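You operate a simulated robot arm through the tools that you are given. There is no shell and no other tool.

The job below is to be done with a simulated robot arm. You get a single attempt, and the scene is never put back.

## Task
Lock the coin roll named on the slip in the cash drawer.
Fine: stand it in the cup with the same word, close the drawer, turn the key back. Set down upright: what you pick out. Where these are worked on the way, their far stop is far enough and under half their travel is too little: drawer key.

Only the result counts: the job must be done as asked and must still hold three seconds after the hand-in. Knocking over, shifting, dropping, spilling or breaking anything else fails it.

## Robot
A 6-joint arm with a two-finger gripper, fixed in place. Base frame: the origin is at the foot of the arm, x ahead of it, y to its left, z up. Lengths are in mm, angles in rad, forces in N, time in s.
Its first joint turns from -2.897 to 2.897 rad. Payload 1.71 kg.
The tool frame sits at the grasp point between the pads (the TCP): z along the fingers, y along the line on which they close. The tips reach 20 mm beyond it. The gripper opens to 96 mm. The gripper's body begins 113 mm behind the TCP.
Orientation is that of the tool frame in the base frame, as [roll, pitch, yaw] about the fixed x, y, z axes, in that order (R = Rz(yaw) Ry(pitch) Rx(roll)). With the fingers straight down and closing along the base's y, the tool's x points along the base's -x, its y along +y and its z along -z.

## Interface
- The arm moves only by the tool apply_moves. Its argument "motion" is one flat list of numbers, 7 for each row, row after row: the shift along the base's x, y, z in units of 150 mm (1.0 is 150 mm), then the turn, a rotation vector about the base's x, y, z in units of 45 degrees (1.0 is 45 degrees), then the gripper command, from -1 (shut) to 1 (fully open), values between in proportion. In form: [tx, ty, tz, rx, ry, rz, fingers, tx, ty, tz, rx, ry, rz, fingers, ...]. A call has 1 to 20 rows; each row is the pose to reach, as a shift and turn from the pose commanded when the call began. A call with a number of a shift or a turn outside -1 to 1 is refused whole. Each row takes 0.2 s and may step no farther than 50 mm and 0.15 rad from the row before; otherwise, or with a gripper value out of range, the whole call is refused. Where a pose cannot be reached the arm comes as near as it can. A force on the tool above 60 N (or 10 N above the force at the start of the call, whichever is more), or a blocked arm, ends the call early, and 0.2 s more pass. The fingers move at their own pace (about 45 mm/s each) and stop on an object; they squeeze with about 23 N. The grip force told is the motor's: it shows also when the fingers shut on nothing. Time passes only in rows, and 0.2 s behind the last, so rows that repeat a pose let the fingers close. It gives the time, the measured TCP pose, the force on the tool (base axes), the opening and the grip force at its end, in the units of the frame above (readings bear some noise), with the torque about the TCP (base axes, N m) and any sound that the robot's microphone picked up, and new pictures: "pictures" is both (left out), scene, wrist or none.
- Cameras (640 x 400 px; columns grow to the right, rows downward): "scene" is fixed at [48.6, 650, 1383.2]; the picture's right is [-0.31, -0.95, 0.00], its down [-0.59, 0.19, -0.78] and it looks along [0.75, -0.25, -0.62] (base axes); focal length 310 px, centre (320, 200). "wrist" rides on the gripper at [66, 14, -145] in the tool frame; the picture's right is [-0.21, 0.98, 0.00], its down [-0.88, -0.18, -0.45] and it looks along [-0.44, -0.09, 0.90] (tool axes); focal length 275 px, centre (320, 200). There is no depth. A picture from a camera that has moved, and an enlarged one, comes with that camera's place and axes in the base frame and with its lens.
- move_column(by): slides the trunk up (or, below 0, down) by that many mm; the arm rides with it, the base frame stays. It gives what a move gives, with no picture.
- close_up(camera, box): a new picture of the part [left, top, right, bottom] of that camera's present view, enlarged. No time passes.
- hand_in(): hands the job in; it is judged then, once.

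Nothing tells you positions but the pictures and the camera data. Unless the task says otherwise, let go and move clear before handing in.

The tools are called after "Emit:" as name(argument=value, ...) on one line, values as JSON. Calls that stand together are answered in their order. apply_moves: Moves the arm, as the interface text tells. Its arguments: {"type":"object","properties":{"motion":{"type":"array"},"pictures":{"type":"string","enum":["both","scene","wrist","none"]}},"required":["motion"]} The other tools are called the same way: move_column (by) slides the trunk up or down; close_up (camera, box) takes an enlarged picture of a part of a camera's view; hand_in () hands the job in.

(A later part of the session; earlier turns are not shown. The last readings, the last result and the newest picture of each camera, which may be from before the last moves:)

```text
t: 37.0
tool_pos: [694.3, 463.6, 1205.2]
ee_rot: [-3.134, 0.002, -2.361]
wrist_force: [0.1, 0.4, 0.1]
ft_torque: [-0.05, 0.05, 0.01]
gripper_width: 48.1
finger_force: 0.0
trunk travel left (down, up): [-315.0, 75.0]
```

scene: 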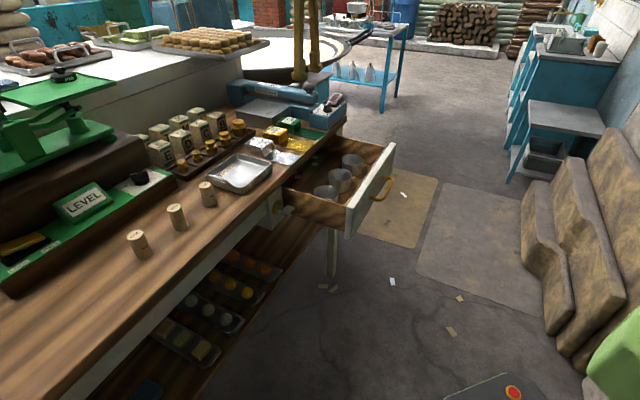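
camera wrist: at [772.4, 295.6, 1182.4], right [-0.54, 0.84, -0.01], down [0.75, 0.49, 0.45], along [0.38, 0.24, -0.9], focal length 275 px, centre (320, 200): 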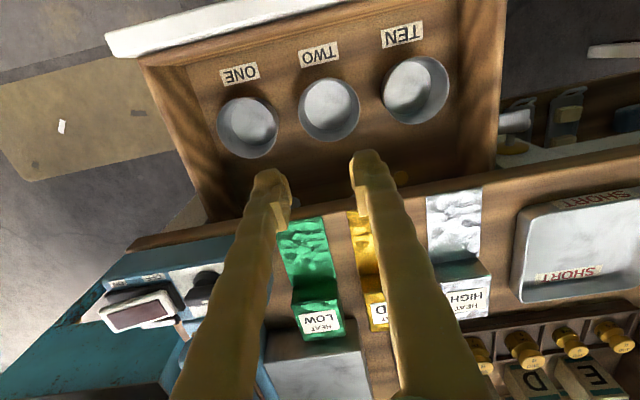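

Emit:
apply_moves(motion=[-0.11, 0.24, -0.1, 0, 0, 0, 0.2, -0.22, 0.48, -0.2, 0, 0, 0, 0.2, -0.33, 0.72, -0.3, 0, 0, 0, 0.2, -0.44, 0.96, -0.4, 0, 0, 0, 0.2], pictures="none")

Emit:
apply_moves(motion=[-0.11, 0.24, -0.1, 0, 0, 0, 0.2, -0.22, 0.48, -0.2, 0, 0, 0, 0.2, -0.33, 0.72, -0.3, 0, 0, 0, 0.2, -0.44, 0.96, -0.35, 0, 0, 0, 0.2], pictures="both")

```text
t: 38.0
tool_pos: [627.0, 608.9, 1144.3]
ee_rot: [-3.136, 0.001, -2.363]
wrist_force: [-0.4, -1.2, -0.6]
ft_torque: [0.05, 0.02, -0.02]
gripper_width: 57.5
finger_force: 0.2
trunk travel left (down, up): [-315.0, 75.0]
```

```text
t: 39.0
tool_pos: [563.9, 754.2, 1090.3]
ee_rot: [-3.135, 0.001, -2.361]
wrist_force: [0.5, -0.2, 0.2]
ft_torque: [0.04, 0.01, 0.0]
gripper_width: 57.5
finger_force: 0.0
trunk travel left (down, up): [-315.0, 75.0]
camera wrist: at [507.5, 719.1, 1233.9], right [-0.54, 0.84, -0.01], down [0.75, 0.49, 0.45], along [0.38, 0.24, -0.89], focal length 275 px, centre (320, 200)
```

scene: 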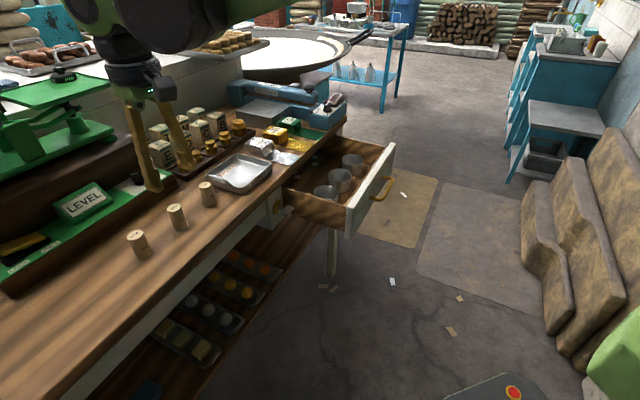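
wrist: 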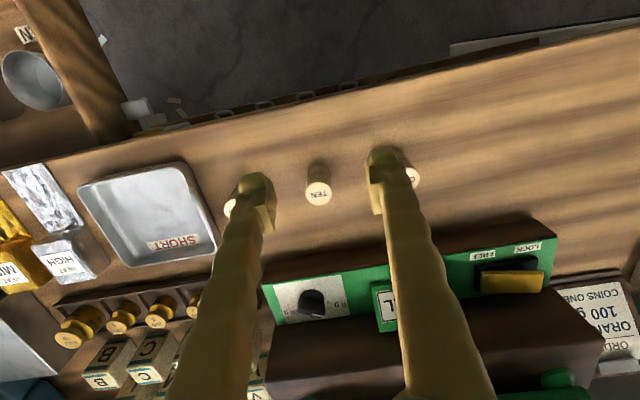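

Emit:
apply_moves(motion=[-0.16, 0.22, -0.1, 0, 0, 0, 0.3, -0.32, 0.44, -0.2, 0, 0, 0, 0.3, -0.32, 0.44, -0.2, 0, 0, 0, 0.3], pictures="both")

Emit:
close_up(camera="wrist", box=[240, 100, 400, 240])

Emit:
close_up(camera="scene", box=[80, 180, 220, 280])

```text
t: 39.8
tool_pos: [514.3, 821.1, 1058.8]
ee_rot: [-3.136, -0.001, -2.359]
wrist_force: [-0.3, 0.5, -1.7]
ft_torque: [-0.06, -0.03, 0.02]
gripper_width: 62.3
finger_force: 0.0
trunk travel left (down, up): [-315.0, 75.0]
camera wrist: at [457.0, 785.8, 1203.3], right [-0.54, 0.84, -0.01], down [0.75, 0.49, 0.45], along [0.38, 0.24, -0.89], focal length 275 px, centre (320, 200)
```

scene: 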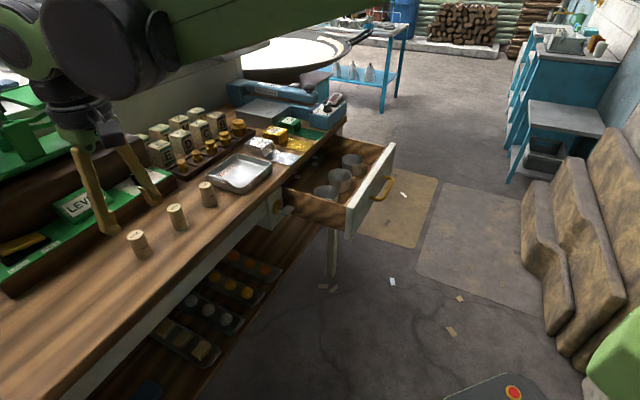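
wrist: 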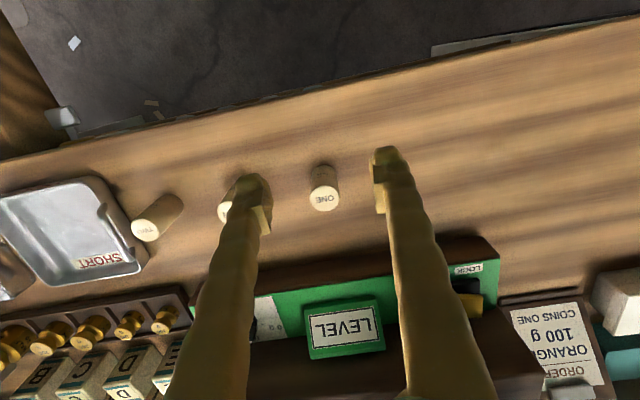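

```text
2.86 times, centred on (320, 170) of wrist
camera zoom: at [457.0, 785.8, 1203.3], right [-0.54, 0.84, -0.01], down [0.75, 0.49, 0.45], along [0.38, 0.24, -0.89], focal length 786 px, centre (320, 286)
```

zoom: 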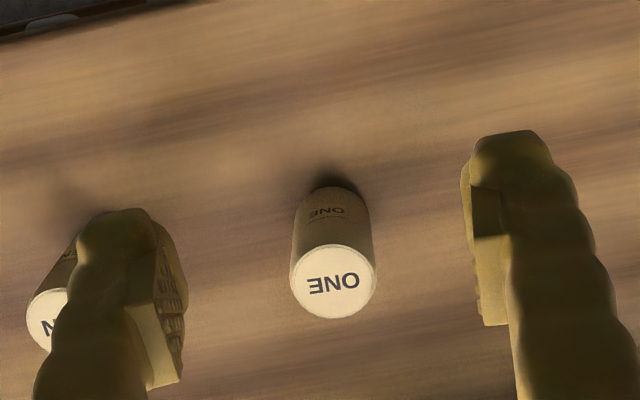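

```text
4.00 times, centred on (150, 230) of scene
camera zoom: at [48.6, 650.0, 1383.2], right [-0.31, -0.95, 0.0], down [-0.59, 0.19, -0.78], along [0.75, -0.25, -0.62], focal length 1239 px, centre (1000, 80)
```

zoom: 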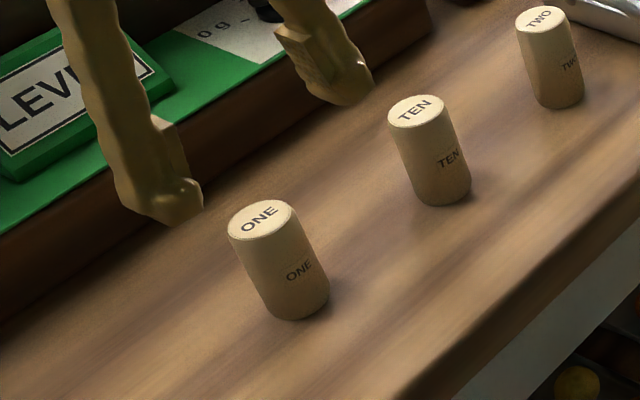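

ONE stands at about (552, 850) with its top at z 970 and a diameter near 29 mm. I'll move over it at height to check that the reach holds with the tool straight down.

Emit:
apply_moves(motion=[0.128, 0.096, 0, 0, 0, 0, 0.3, 0.255, 0.193, 0, 0, 0, 0, 0.3, 0.255, 0.193, 0, 0, 0, 0, 0.3], pictures="both")

Emit:
close_up(camera="wrist", box=[240, 100, 400, 240])

```text
t: 40.6
tool_pos: [551.9, 848.6, 1059.4]
ee_rot: [-3.134, 0.001, -2.359]
wrist_force: [-0.2, -0.7, -0.4]
ft_torque: [-0.02, 0.05, 0.0]
gripper_width: 62.5
finger_force: 0.1
trunk travel left (down, up): [-315.0, 75.0]
camera wrist: at [495.4, 813.4, 1204.1], right [-0.54, 0.84, -0.01], down [0.75, 0.49, 0.45], along [0.38, 0.24, -0.89], focal length 275 px, centre (320, 200)
```

scene: 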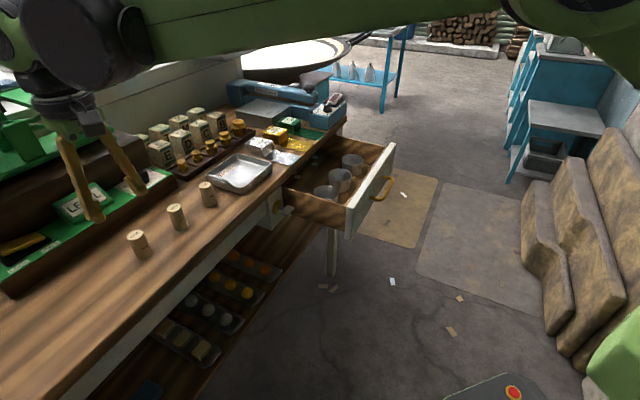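
wrist: 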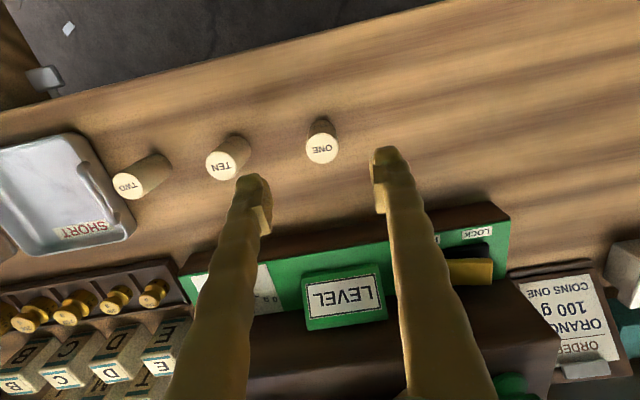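

```text
2.86 times, centred on (320, 170) of wrist
camera zoom: at [495.4, 813.4, 1204.1], right [-0.54, 0.84, -0.01], down [0.75, 0.49, 0.45], along [0.38, 0.24, -0.89], focal length 786 px, centre (320, 286)
```

zoom: 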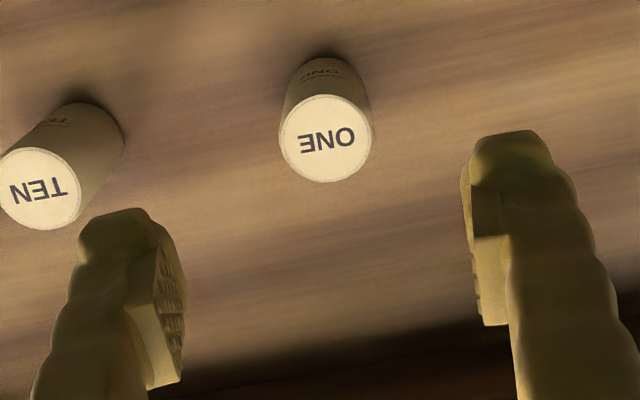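

The tool is within 1 mm of ONE's axis and the reach holds. I'll descend to z 960 (fingers straddling the roll).

Emit:
apply_moves(motion=[0, 0.004, -0.22, 0, 0, 0, 0.3, 0, 0.004, -0.44, 0, 0, 0, 0.3, 0, 0.004, -0.66, 0, 0, 0, 0.3, 0, 0.004, -0.66, 0, 0, 0, 0.3], pictures="both")

Emit:
close_up(camera="scene", box=[80, 180, 220, 280])

Emit:
close_up(camera="wrist", box=[240, 100, 400, 240])

```text
t: 41.6
tool_pos: [551.6, 852.1, 959.8]
ee_rot: [-3.136, 0.0, -2.359]
wrist_force: [0.3, -0.4, 0.2]
ft_torque: [-0.03, -0.02, -0.01]
gripper_width: 62.2
finger_force: 0.1
trunk travel left (down, up): [-315.0, 75.0]
camera wrist: at [494.1, 815.5, 1104.5], right [-0.54, 0.84, -0.01], down [0.75, 0.49, 0.45], along [0.38, 0.24, -0.89], focal length 275 px, centre (320, 200)
```

scene: 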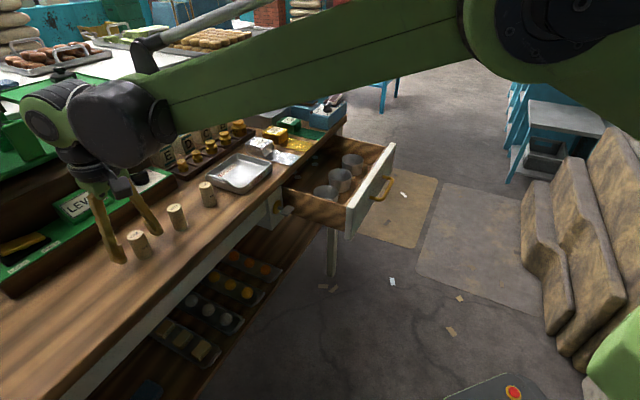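
wrist: 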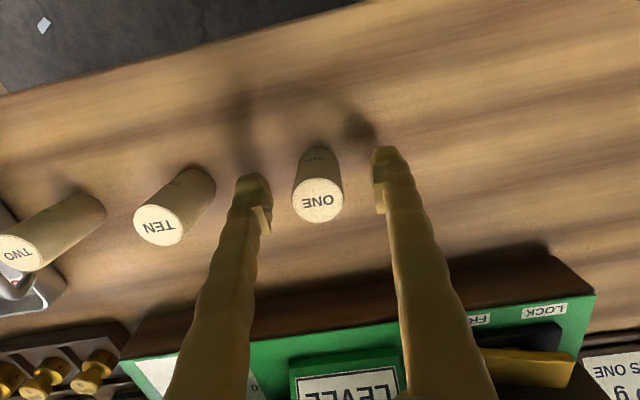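

```text
4.00 times, centred on (150, 230) of scene
camera zoom: at [48.6, 650.0, 1383.2], right [-0.31, -0.95, 0.0], down [-0.59, 0.19, -0.78], along [0.75, -0.25, -0.62], focal length 1239 px, centre (1000, 80)
```

zoom: 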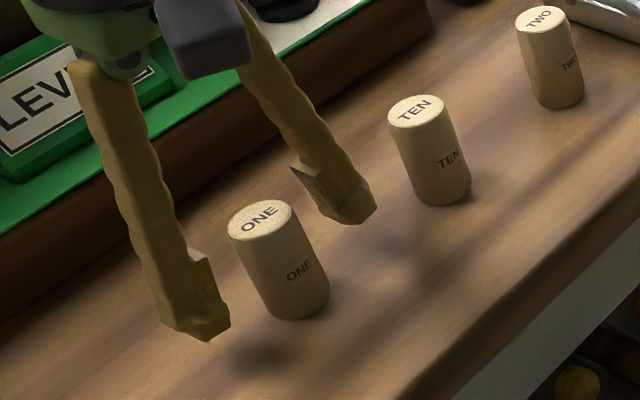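

```text
2.86 times, centred on (320, 170) of wrist
camera zoom: at [494.1, 815.5, 1104.5], right [-0.54, 0.84, -0.01], down [0.75, 0.49, 0.45], along [0.38, 0.24, -0.89], focal length 786 px, centre (320, 286)
```

zoom: 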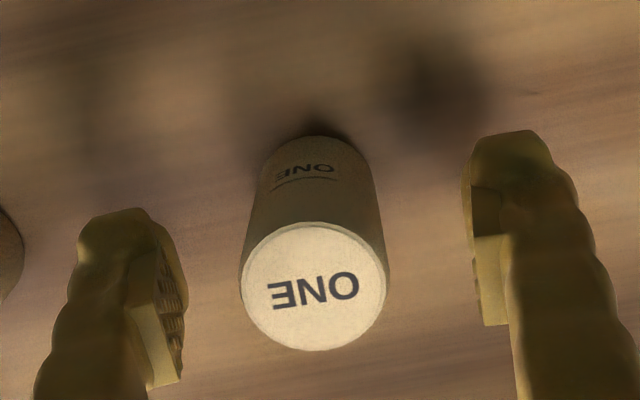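

Roll ONE is between the pads, about 2 mm off centre; I'll correct that and close.

Emit:
apply_moves(motion=[0.007, -0.012, 0, 0, 0, 0, 0.3, 0.007, -0.012, 0, 0, 0, 0, -0.3, 0.007, -0.012, 0, 0, 0, 0, -1, 0.007, -0.012, 0, 0, 0, 0, -1, 0.007, -0.012, 0, 0, 0, 0, -1], pictures="both")

Emit:
close_up(camera="wrist", box=[240, 100, 400, 240])

Emit:
close_up(camera="scene", box=[80, 180, 220, 280])

```text
t: 42.8
tool_pos: [552.4, 848.2, 961.0]
ee_rot: [-3.133, -0.001, -2.36]
wrist_force: [0.1, 0.3, -0.4]
ft_torque: [-0.01, -0.04, 0.03]
gripper_width: 27.6
finger_force: 23.2
trunk travel left (down, up): [-315.0, 75.0]
camera wrist: at [495.7, 812.7, 1105.7], right [-0.54, 0.84, -0.01], down [0.75, 0.49, 0.45], along [0.38, 0.24, -0.89], focal length 275 px, centre (320, 200)
```

scene: 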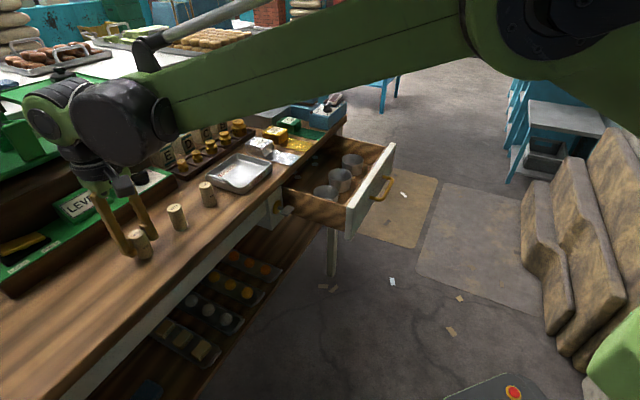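
wrist: 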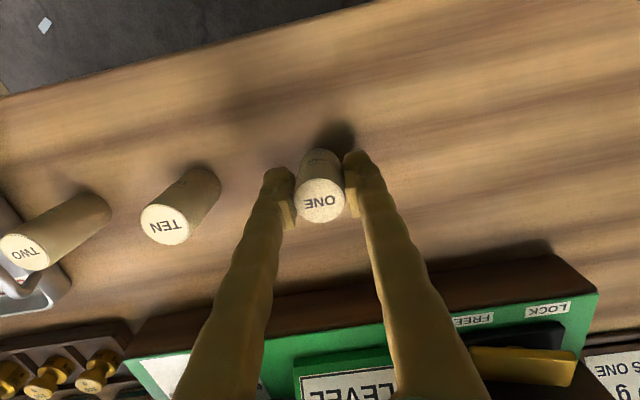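

```text
2.86 times, centred on (320, 170) of wrist
camera zoom: at [495.7, 812.7, 1105.7], right [-0.54, 0.84, -0.01], down [0.75, 0.49, 0.45], along [0.38, 0.24, -0.89], focal length 786 px, centre (320, 286)
```

zoom: 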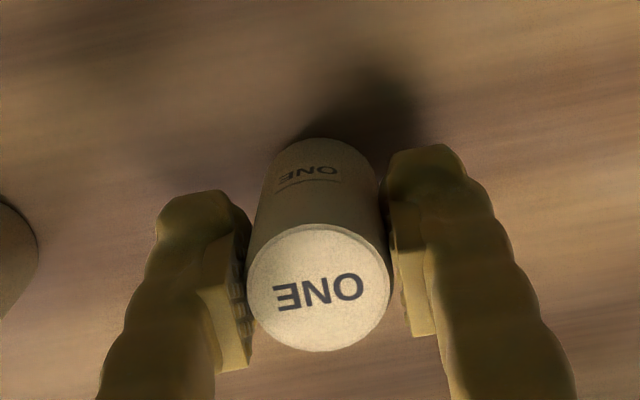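

```text
4.00 times, centred on (150, 230) of scene
camera zoom: at [48.6, 650.0, 1383.2], right [-0.31, -0.95, 0.0], down [-0.59, 0.19, -0.78], along [0.75, -0.25, -0.62], focal length 1239 px, centre (1000, 80)
```

zoom: 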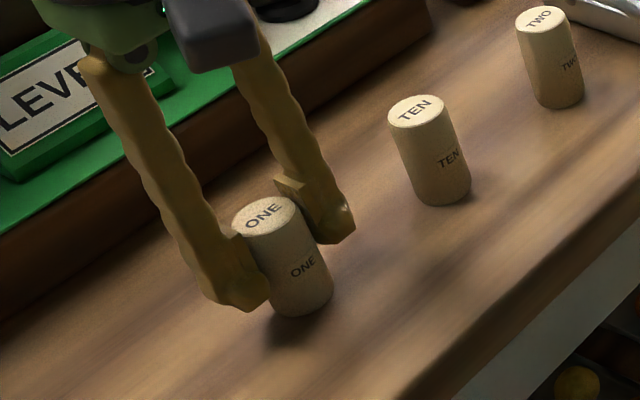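

The roll is gripped at 27.6 mm. I'll lift it straight up.

Emit:
apply_moves(motion=[0, 0, 0.1, 0, 0, 0, -1, 0, 0, 0.3, 0, 0, 0, -1, 0, 0, 0.55, 0, 0, 0, -1, 0, 0, 0.8, 0, 0, 0, -1, 0, 0, 1.0, 0, 0, 0, -1], pictures="both")

Emit:
close_up(camera="wrist", box=[240, 100, 400, 240])

```text
t: 44.0
tool_pos: [555.2, 847.8, 1113.4]
ee_rot: [-3.134, -0.001, -2.36]
wrist_force: [-0.8, -0.1, -0.9]
ft_torque: [0.01, 0.01, 0.01]
gripper_width: 27.5
finger_force: 22.7
trunk travel left (down, up): [-315.0, 75.0]
camera wrist: at [498.2, 812.6, 1257.7], right [-0.54, 0.84, -0.01], down [0.75, 0.49, 0.45], along [0.38, 0.24, -0.89], focal length 275 px, centre (320, 200)
```

scene: 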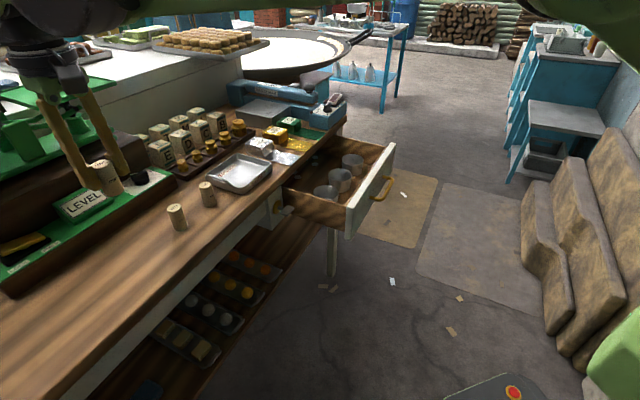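
wrist: 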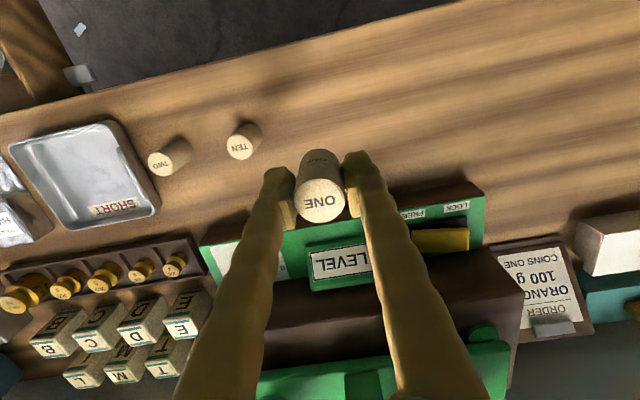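

```text
2.86 times, centred on (320, 170) of wrist
camera zoom: at [498.2, 812.6, 1257.7], right [-0.54, 0.84, -0.01], down [0.75, 0.49, 0.45], along [0.38, 0.24, -0.89], focal length 786 px, centre (320, 286)
```

zoom: 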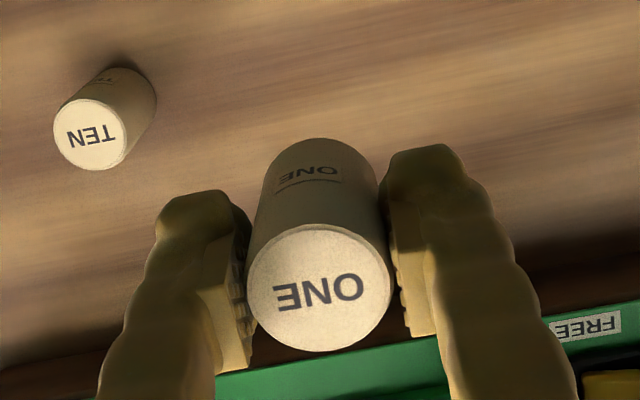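

The roll is lifted and hangs upright. I'll carry it high across to above the ONE cup.

Emit:
apply_moves(motion=[0.07, -0.24, 0, 0, 0, 0, -1, 0.14, -0.48, 0, 0, 0, 0, -1, 0.21, -0.73, 0, 0, 0, 0, -1, 0.28, -0.98, 0, 0, 0, 0, -1], pictures="none")

Emit:
apply_moves(motion=[0.13, -0.24, 0, 0, 0, 0, -1, 0.26, -0.48, 0, 0, 0, 0, -1, 0.39, -0.73, 0, 0, 0, 0, -1, 0.52, -0.98, 0, 0, 0, 0, -1], pictures="none")

Emit:
apply_moves(motion=[0.15, -0.24, 0, 0, 0, 0, -1, 0.3, -0.48, 0, 0, 0, 0, -1, 0.45, -0.73, 0, 0, 0, 0, -1, 0.6, -0.98, 0, 0, 0, 0, -1], pictures="both")

```text
t: 45.0
tool_pos: [595.5, 698.8, 1114.6]
ee_rot: [-3.135, 0.0, -2.36]
wrist_force: [-1.1, 0.8, -1.3]
ft_torque: [0.02, -0.01, -0.01]
gripper_width: 27.7
finger_force: 22.9
trunk travel left (down, up): [-315.0, 75.0]
```

```text
t: 46.0
tool_pos: [675.0, 553.4, 1113.4]
ee_rot: [-3.134, 0.0, -2.36]
wrist_force: [1.1, -0.3, -1.4]
ft_torque: [-0.05, 0.01, -0.01]
gripper_width: 27.8
finger_force: 22.7
trunk travel left (down, up): [-315.0, 75.0]
```

```text
t: 47.0
tool_pos: [764.4, 404.6, 1111.9]
ee_rot: [-3.134, 0.0, -2.36]
wrist_force: [-0.6, 0.4, -2.0]
ft_torque: [-0.02, -0.01, 0.03]
gripper_width: 27.6
finger_force: 23.2
trunk travel left (down, up): [-315.0, 75.0]
camera wrist: at [707.8, 370.8, 1256.6], right [-0.54, 0.84, -0.01], down [0.75, 0.49, 0.45], along [0.38, 0.24, -0.89], focal length 275 px, centre (320, 200)
```

scene: 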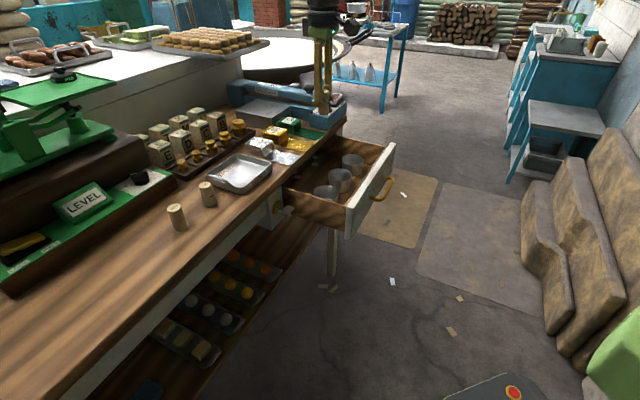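
wrist: 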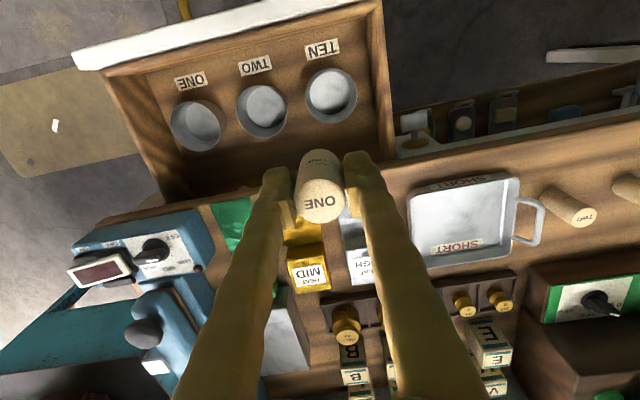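

Emit:
apply_moves(motion=[0.16, -0.2, 0, 0, 0, 0, -1, 0.32, -0.4, 0, 0, 0, 0, -1, 0.48, -0.6, 0, 0, 0, 0, -1, 0.64, -0.8, 0, 0, 0, 0, -1, 0.8, -0.98, 0, 0, 0, 0, -1, 0.8, -0.98, 0, 0, 0, 0, -1], pictures="both")

Emit:
close_up(camera="wrist", box=[220, 60, 420, 200])

Emit:
close_up(camera="scene", box=[300, 60, 420, 200])

```text
t: 48.4
tool_pos: [884.3, 259.0, 1112.0]
ee_rot: [-3.135, 0.002, -2.36]
wrist_force: [-0.3, -0.9, -1.0]
ft_torque: [0.05, 0.05, 0.01]
gripper_width: 27.4
finger_force: 23.0
trunk travel left (down, up): [-315.0, 75.0]
camera wrist: at [827.6, 223.3, 1255.2], right [-0.54, 0.84, -0.01], down [0.75, 0.49, 0.45], along [0.38, 0.24, -0.89], focal length 275 px, centre (320, 200)
```

scene: 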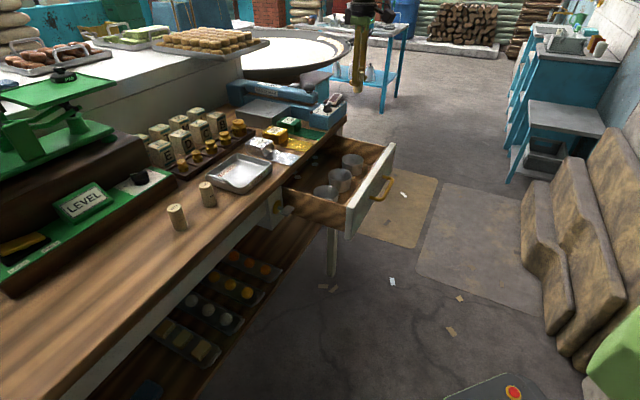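
wrist: 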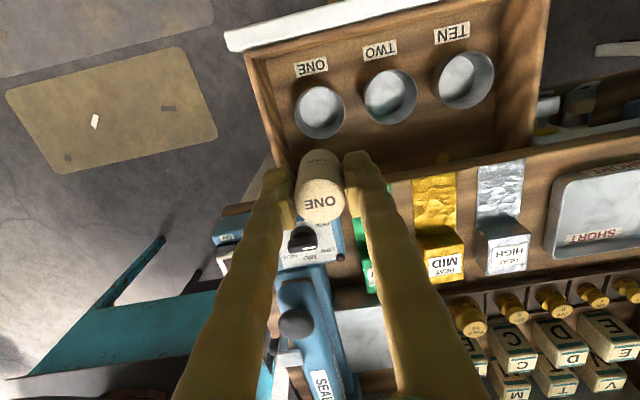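

```text
2.86 times, centred on (320, 130) of wrist
camera zoom: at [827.6, 223.3, 1255.2], right [-0.54, 0.84, -0.01], down [0.75, 0.49, 0.45], along [0.38, 0.24, -0.89], focal length 786 px, centre (320, 400)
```

zoom: 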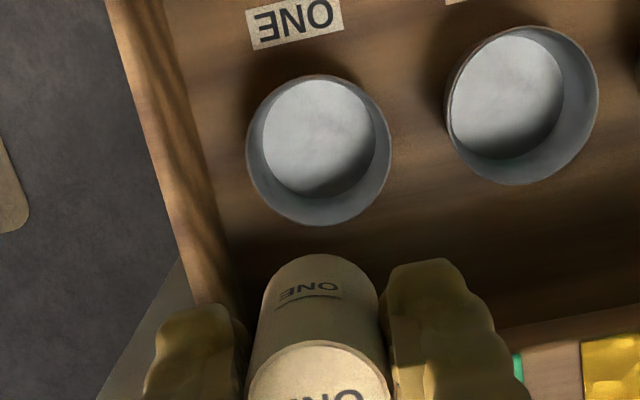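

```text
2.86 times, centred on (360, 130) of scene
camera zoom: at [48.6, 650.0, 1383.2], right [-0.31, -0.95, 0.0], down [-0.59, 0.19, -0.78], along [0.75, -0.25, -0.62], focal length 885 px, centre (206, 400)
```

zoom: 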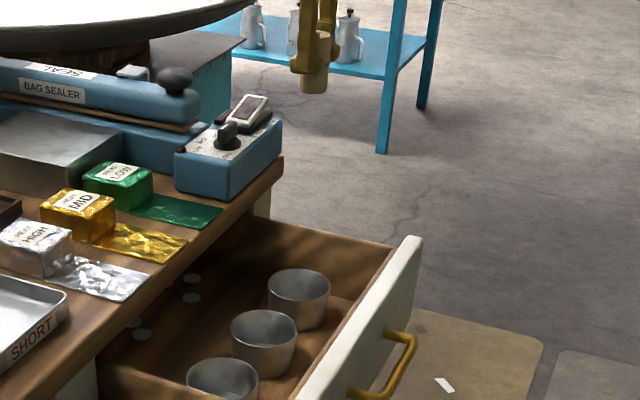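

The cup's centre is at about (885, 256) with its floor near z 790, 3 mm from the roll's axis. I'll correct and start descending.

Emit:
apply_moves(motion=[0, -0.02, -0.2, 0, 0, 0, -1, 0, -0.02, -0.4, 0, 0, 0, -1, 0, -0.02, -0.6, 0, 0, 0, -1, 0, -0.02, -0.8, 0, 0, 0, -1, 0, -0.02, -1.0, 0, 0, 0, -1, 0, -0.02, -1.0, 0, 0, 0, -1], pictures="both")

Emit:
close_up(camera="wrist", box=[220, 60, 420, 200])

Emit:
close_up(camera="scene", box=[300, 100, 420, 220])

```text
t: 49.8
tool_pos: [883.2, 254.3, 962.3]
ee_rot: [-3.135, -0.001, -2.36]
wrist_force: [-0.8, 0.5, -1.0]
ft_torque: [-0.02, 0.06, 0.02]
gripper_width: 27.7
finger_force: 22.9
trunk travel left (down, up): [-315.0, 75.0]
camera wrist: at [825.4, 219.4, 1105.8], right [-0.54, 0.84, -0.01], down [0.75, 0.49, 0.45], along [0.38, 0.24, -0.89], focal length 275 px, centre (320, 200)
```

scene: 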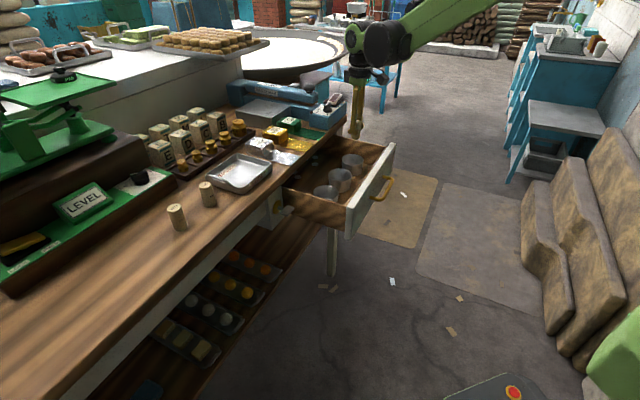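
wrist: 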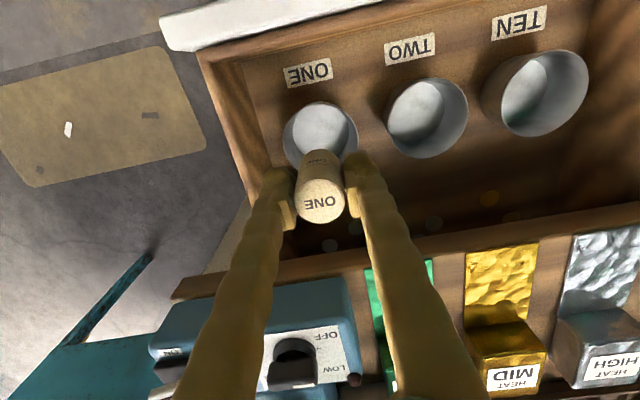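

```text
2.86 times, centred on (320, 130) of wrist
camera zoom: at [825.4, 219.4, 1105.8], right [-0.54, 0.84, -0.01], down [0.75, 0.49, 0.45], along [0.38, 0.24, -0.89], focal length 786 px, centre (320, 400)
```

zoom: 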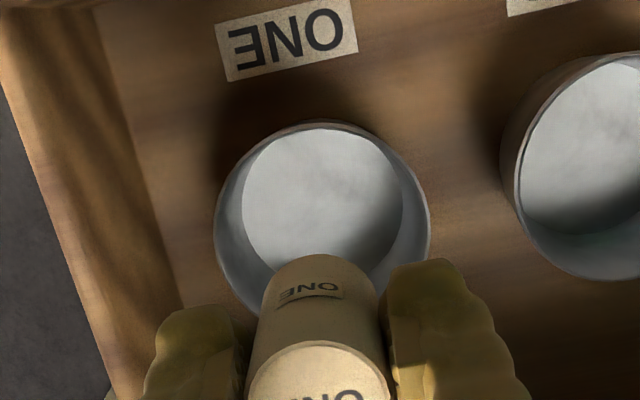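

```text
3.33 times, centred on (360, 160) of scene
camera zoom: at [48.6, 650.0, 1383.2], right [-0.31, -0.95, 0.0], down [-0.59, 0.19, -0.78], along [0.75, -0.25, -0.62], focal length 1032 px, centre (187, 333)
```

zoom: 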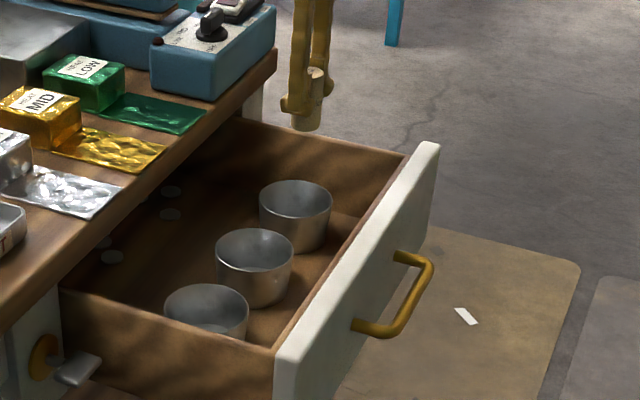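

The roll is aligned with the cup to within a millimetre or two. I'll continue down into the cup.

Emit:
apply_moves(motion=[0, 0, -0.2, 0, 0, 0, -1, 0, 0, -0.4, 0, 0, 0, -1, 0, 0, -0.55, 0, 0, 0, -1, 0, 0, -0.7, 0, 0, 0, -1, 0, 0, -0.7, 0, 0, 0, -1], pictures="both")

Emit:
close_up(camera="wrist", box=[220, 100, 420, 240])

Emit:
close_up(camera="scene", box=[300, 100, 420, 220])

```text
t: 51.0
tool_pos: [884.8, 255.1, 857.4]
ee_rot: [-3.135, 0.0, -2.36]
wrist_force: [-0.2, -0.9, -2.6]
ft_torque: [0.0, 0.0, -0.01]
gripper_width: 27.7
finger_force: 24.0
trunk travel left (down, up): [-315.0, 75.0]
camera wrist: at [828.4, 220.6, 1000.6], right [-0.54, 0.84, -0.01], down [0.75, 0.49, 0.45], along [0.38, 0.24, -0.89], focal length 275 px, centre (320, 200)
```

scene: 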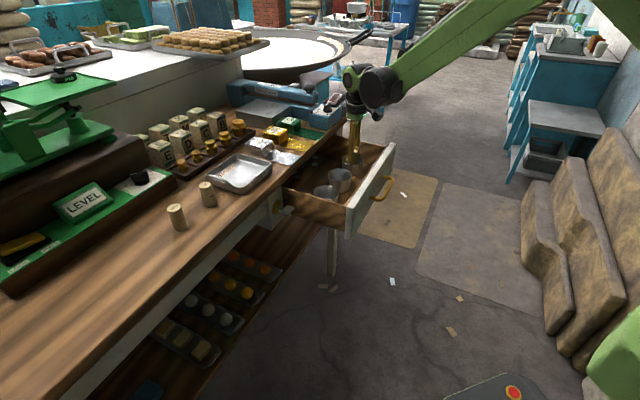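
wrist: 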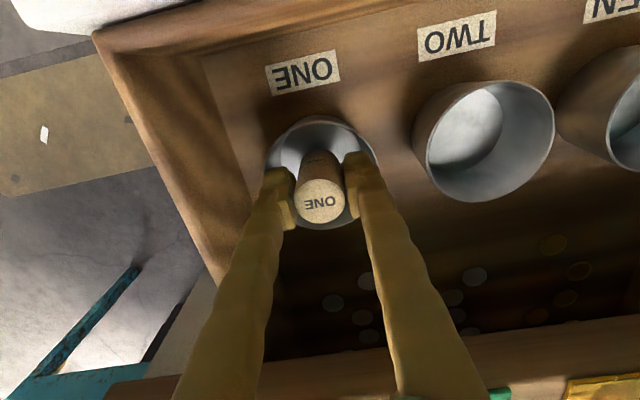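

```text
2.86 times, centred on (320, 170) of wrist
camera zoom: at [828.4, 220.6, 1000.6], right [-0.54, 0.84, -0.01], down [0.75, 0.49, 0.45], along [0.38, 0.24, -0.89], focal length 786 px, centre (320, 286)
```

zoom: 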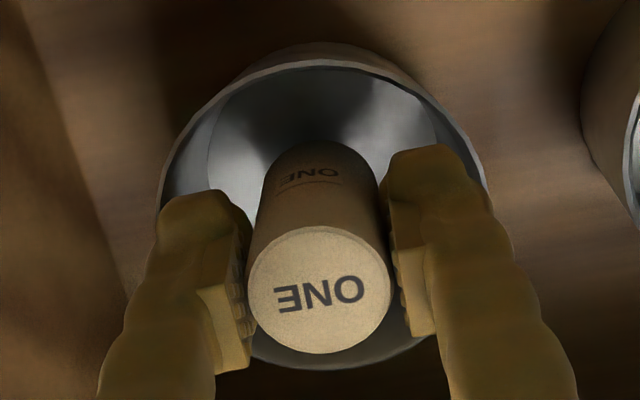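

```text
3.33 times, centred on (360, 160) of scene
camera zoom: at [48.6, 650.0, 1383.2], right [-0.31, -0.95, 0.0], down [-0.59, 0.19, -0.78], along [0.75, -0.25, -0.62], focal length 1032 px, centre (187, 333)
```

zoom: 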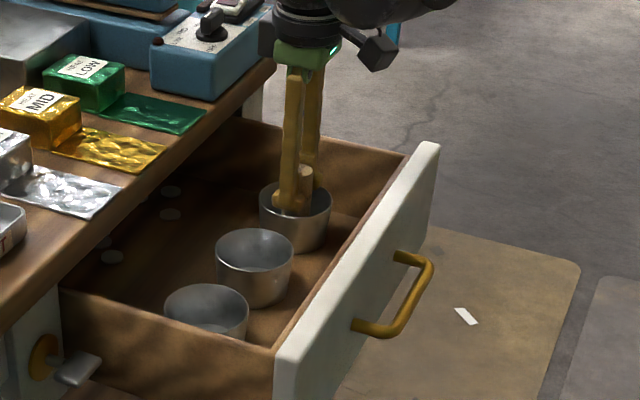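

The roll is inside the cup and centred. I'll lower the last part gently, feeling for the floor.

Emit:
apply_moves(motion=[0, 0, -0.06, 0, 0, 0, -1, 0, 0, -0.11, 0, 0, 0, -1, 0, 0, -0.13, 0, 0, 0, -1], pictures="none")

```text
t: 51.8
tool_pos: [883.8, 255.8, 836.3]
ee_rot: [-3.134, 0.001, -2.36]
wrist_force: [0.3, -0.7, -1.6]
ft_torque: [0.01, -0.06, 0.0]
gripper_width: 27.7
finger_force: 23.0
trunk travel left (down, up): [-315.0, 75.0]
```

Emit:
apply_moves(motion=[0, 0, -0.01, 0, 0, 0, -1, 0, 0, -0.02, 0, 0, 0, -1], pictures="none")

```text
t: 52.4
tool_pos: [883.3, 255.6, 836.2]
ee_rot: [-3.136, 0.003, -2.36]
wrist_force: [7.4, -4.5, 13.1]
ft_torque: [0.04, -0.02, 0.01]
gripper_width: 27.9
finger_force: 22.7
trunk travel left (down, up): [-315.0, 75.0]
```

Contact with the cup floor is felt at about z 835. I'll open the fingers just enough to release.

Emit:
apply_moves(motion=[0, 0, 0.004, 0, 0, 0, -1, 0, 0, 0.004, 0, 0, 0, -0.35, 0, 0, 0.004, 0, 0, 0, -0.25, 0, 0, 0.004, 0, 0, 0, -0.25], pictures="both")

Emit:
close_up(camera="wrist", box=[220, 100, 420, 240])

```text
t: 53.4
tool_pos: [883.5, 255.7, 834.5]
ee_rot: [-3.135, 0.003, -2.362]
wrist_force: [13.7, -12.6, 10.3]
ft_torque: [-0.03, 0.02, -0.01]
gripper_width: 28.6
finger_force: 0.1
trunk travel left (down, up): [-315.0, 75.0]
camera wrist: at [826.5, 220.1, 979.5], right [-0.54, 0.84, -0.01], down [0.75, 0.49, 0.45], along [0.38, 0.24, -0.89], focal length 275 px, centre (320, 200)
```

scene: 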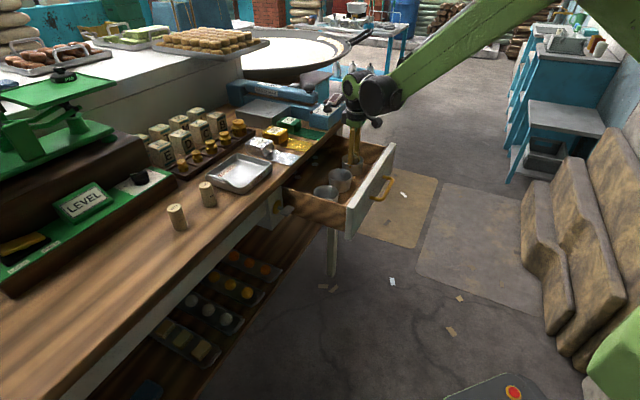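
wrist: 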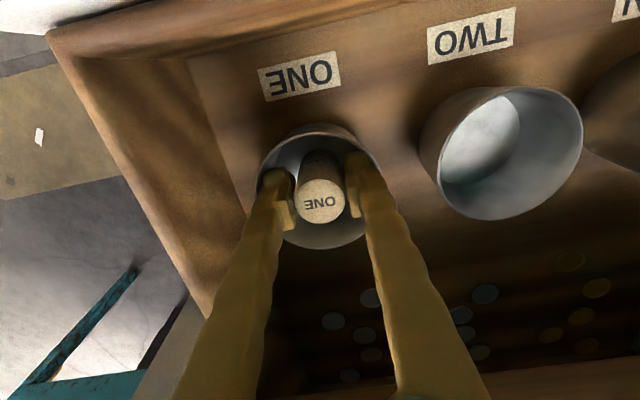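

```text
2.86 times, centred on (320, 170) of wrist
camera zoom: at [826.5, 220.1, 979.5], right [-0.54, 0.84, -0.01], down [0.75, 0.49, 0.45], along [0.38, 0.24, -0.89], focal length 786 px, centre (320, 286)
```

zoom: 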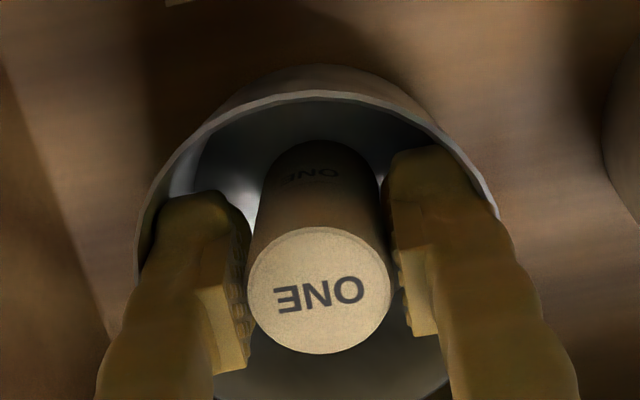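

The release stalled at 28.6 mm and a sideways force shows: a fingertip is touching the cup wall. I'll relax the opening to just above the roll's width and see how things sit.

Emit:
apply_moves(motion=[0, 0, 0, 0, 0, 0, -0.405, 0, 0, 0, 0, 0, 0, -0.405], pictures="wrist")

Emit:
close_up(camera="wrist", box=[260, 120, 380, 240])

Emit:
close_up(camera="scene", box=[325, 130, 385, 185])

```text
t: 54.0
tool_pos: [882.6, 256.1, 835.7]
ee_rot: [-3.136, 0.002, -2.362]
wrist_force: [13.9, -13.3, 8.3]
ft_torque: [-0.13, -0.1, 0.01]
gripper_width: 28.1
finger_force: 0.1
trunk travel left (down, up): [-315.0, 75.0]
camera wrist: at [826.4, 220.2, 979.4], right [-0.54, 0.84, -0.01], down [0.75, 0.49, 0.45], along [0.38, 0.24, -0.89], focal length 275 px, centre (320, 200)
```

wrist: 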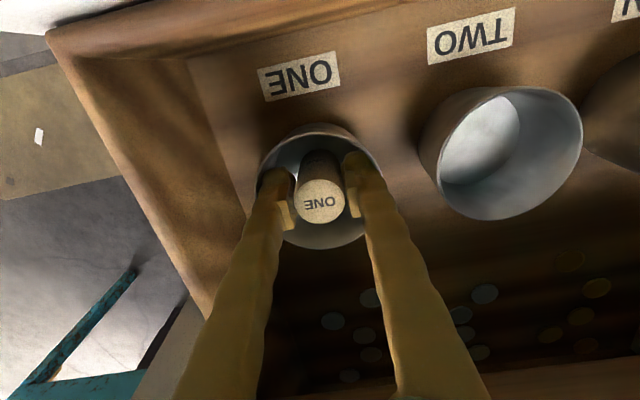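

```text
3.33 times, centred on (320, 180) of wrist
camera zoom: at [826.4, 220.2, 979.4], right [-0.54, 0.84, -0.01], down [0.75, 0.49, 0.45], along [0.38, 0.24, -0.89], focal length 918 px, centre (320, 267)
```

zoom: 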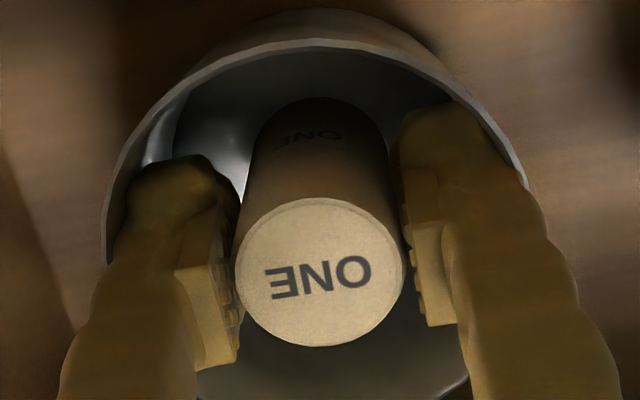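

```text
7.27 times, centred on (355, 158) of scene
camera zoom: at [48.6, 650.0, 1383.2], right [-0.31, -0.95, 0.0], down [-0.59, 0.19, -0.78], along [0.75, -0.25, -0.62], focal length 2252 px, centre (66, 509)
```

zoom: 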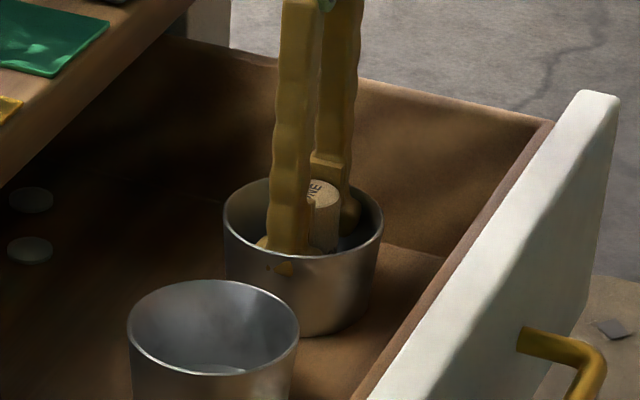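

The roll sits in the cup with the fingers loosened, while one fingertip rubs the tapered wall. I'll raise the gripper a few millimetres with the fingers just loose, and check that the roll stays down.

Emit:
apply_moves(motion=[0, 0, 0.014, 0, 0, 0, -0.405, 0, 0, 0.028, 0, 0, 0, -0.405, 0, 0, 0.04, 0, 0, 0, -0.405], pictures="wrist")

Emit:
close_up(camera="wrist", box=[260, 120, 380, 240])

Emit:
close_up(camera="scene", box=[325, 130, 385, 185])

```text
t: 54.8
tool_pos: [883.6, 256.3, 840.4]
ee_rot: [-3.136, 0.0, -2.359]
wrist_force: [9.9, -7.7, -6.9]
ft_torque: [-0.26, -0.28, -0.02]
gripper_width: 28.5
finger_force: 0.0
trunk travel left (down, up): [-315.0, 75.0]
camera wrist: at [826.7, 220.8, 985.2], right [-0.54, 0.84, -0.01], down [0.75, 0.49, 0.45], along [0.38, 0.24, -0.89], focal length 275 px, centre (320, 200)
```

wrist: 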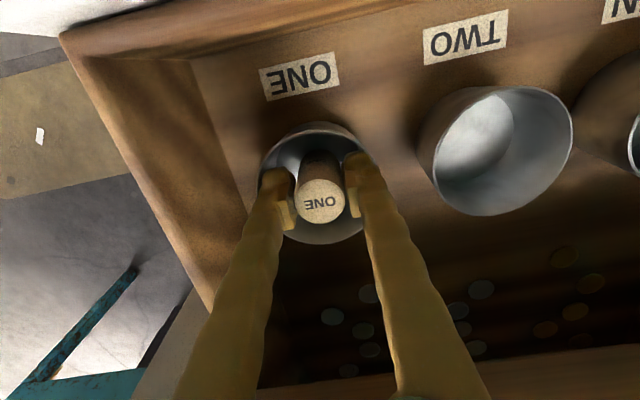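

```text
3.33 times, centred on (320, 180) of wrist
camera zoom: at [826.7, 220.8, 985.2], right [-0.54, 0.84, -0.01], down [0.75, 0.49, 0.45], along [0.38, 0.24, -0.89], focal length 918 px, centre (320, 267)
```

zoom: 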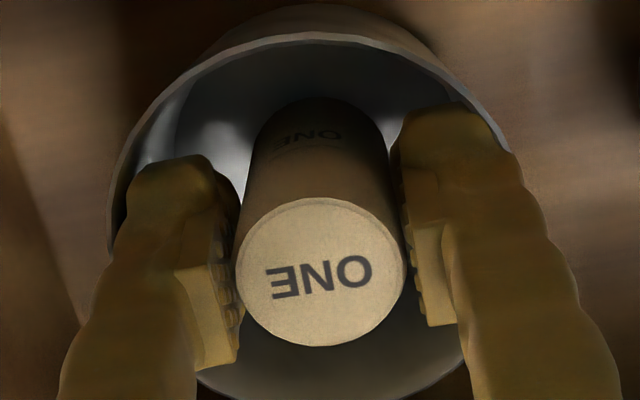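

```text
7.27 times, centred on (355, 158) of scene
camera zoom: at [48.6, 650.0, 1383.2], right [-0.31, -0.95, 0.0], down [-0.59, 0.19, -0.78], along [0.75, -0.25, -0.62], focal length 2252 px, centre (66, 509)
```

zoom: 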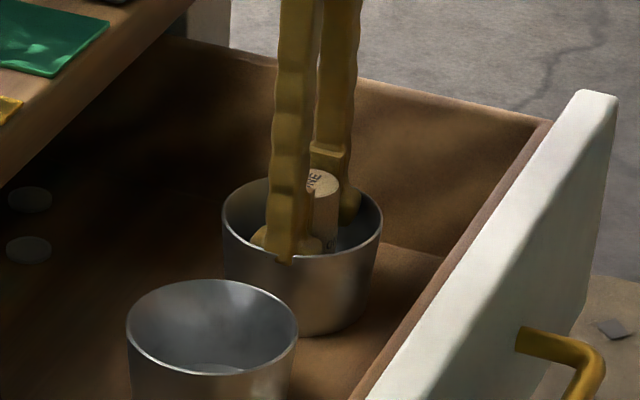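

The roll came up with the gripper, so it is still lightly held: the fingers can't open further inside the narrow cup at this depth. I'll lower it back to the floor, command a slightly wider opening, and let the fingers widen as they rise along the taper so the roll stays on the floor.

Emit:
apply_moves(motion=[0, 0, -0.015, 0, 0, 0, -0.405, 0, 0, -0.03, 0, 0, 0, -0.405, 0, 0, -0.03, 0, 0, 0, -0.3, 0, 0, -0.03, 0, 0, 0, -0.3], pictures="none")

Emit:
close_up(camera="wrist", box=[260, 120, 380, 240])

Emit:
close_up(camera="scene", box=[325, 130, 385, 185])

```text
t: 55.8
tool_pos: [883.7, 255.6, 838.2]
ee_rot: [-3.134, 0.001, -2.36]
wrist_force: [13.9, -11.7, 12.1]
ft_torque: [0.14, 0.14, 0.0]
gripper_width: 28.6
finger_force: 0.0
trunk travel left (down, up): [-315.0, 75.0]
```

```text
3.33 times, centred on (320, 180) of wrist
camera zoom: at [826.0, 219.9, 981.7], right [-0.54, 0.84, -0.01], down [0.75, 0.49, 0.45], along [0.38, 0.24, -0.89], focal length 918 px, centre (320, 267)
```

zoom: 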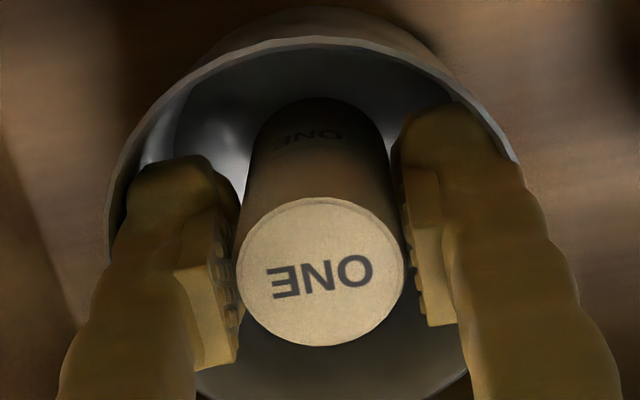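

```text
7.27 times, centred on (355, 158) of scene
camera zoom: at [48.6, 650.0, 1383.2], right [-0.31, -0.95, 0.0], down [-0.59, 0.19, -0.78], along [0.75, -0.25, -0.62], focal length 2252 px, centre (66, 509)
```

zoom: 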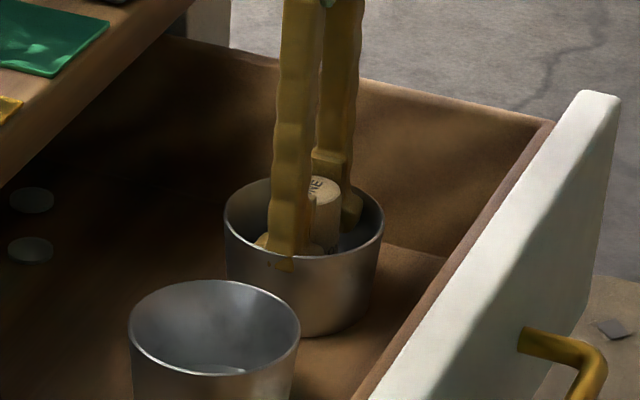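

Only the −e1 side finger is pressing the wall (net 18 N sideways), so there is still a gap on the other side. I'll shift the gripper 1.5 mm the other way so the fingers can open evenly.

Emit:
apply_moves(motion=[0.005, -0.005, 0, 0, 0, 0, -0.3, 0.01, -0.01, 0, 0, 0, 0, -0.3, 0.01, -0.01, 0, 0, 0, 0, -0.3], pictures="none")

Emit:
close_up(camera="wrist", box=[260, 120, 380, 240])

```text
t: 56.6
tool_pos: [883.9, 256.4, 836.0]
ee_rot: [-3.136, 0.001, -2.36]
wrist_force: [0.3, -2.1, -0.2]
ft_torque: [0.01, -0.03, 0.05]
gripper_width: 29.6
finger_force: 0.0
trunk travel left (down, up): [-315.0, 75.0]
```

```text
3.33 times, centred on (320, 180) of wrist
camera zoom: at [827.1, 219.5, 980.9], right [-0.54, 0.84, -0.01], down [0.75, 0.49, 0.45], along [0.38, 0.24, -0.89], focal length 918 px, centre (320, 267)
```

zoom: 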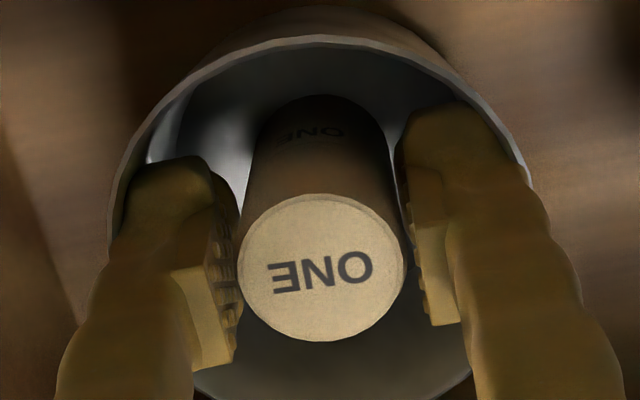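

The forces have vanished, the opening is 29.6 mm and a gap shows beside the roll: it now stands free on the cup floor. I'll raise the gripper slowly and check that the roll stays.

Emit:
apply_moves(motion=[0, 0, 0, 0, 0, 0, -0.385, 0, 0, 0.015, 0, 0, 0, -0.38, 0, 0, 0.03, 0, 0, 0, -0.375, 0, 0, 0.03, 0, 0, 0, -0.375], pictures="none")

Emit:
close_up(camera="wrist", box=[260, 120, 380, 240])

Emit:
close_up(camera="scene", box=[325, 130, 385, 185])

```text
t: 57.6
tool_pos: [883.9, 255.9, 842.2]
ee_rot: [-3.136, 0.0, -2.358]
wrist_force: [-0.5, 0.1, 0.3]
ft_torque: [-0.01, 0.0, 0.0]
gripper_width: 29.4
finger_force: 0.0
trunk travel left (down, up): [-315.0, 75.0]
```

```text
3.33 times, centred on (320, 180) of wrist
camera zoom: at [827.1, 220.3, 985.9], right [-0.54, 0.84, -0.01], down [0.75, 0.49, 0.45], along [0.38, 0.24, -0.89], focal length 918 px, centre (320, 267)
```

zoom: 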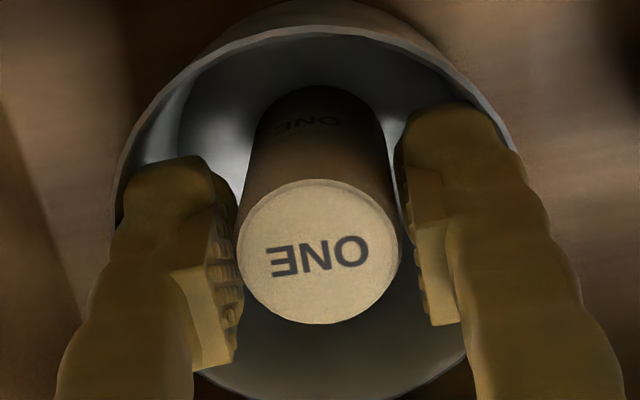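

```text
7.27 times, centred on (355, 158) of scene
camera zoom: at [48.6, 650.0, 1383.2], right [-0.31, -0.95, 0.0], down [-0.59, 0.19, -0.78], along [0.75, -0.25, -0.62], focal length 2252 px, centre (66, 509)
```

zoom: 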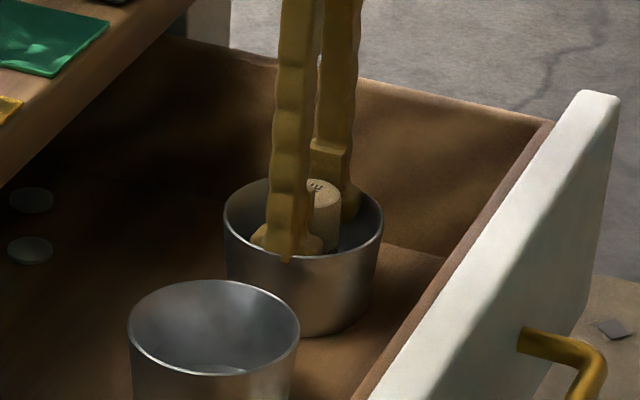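

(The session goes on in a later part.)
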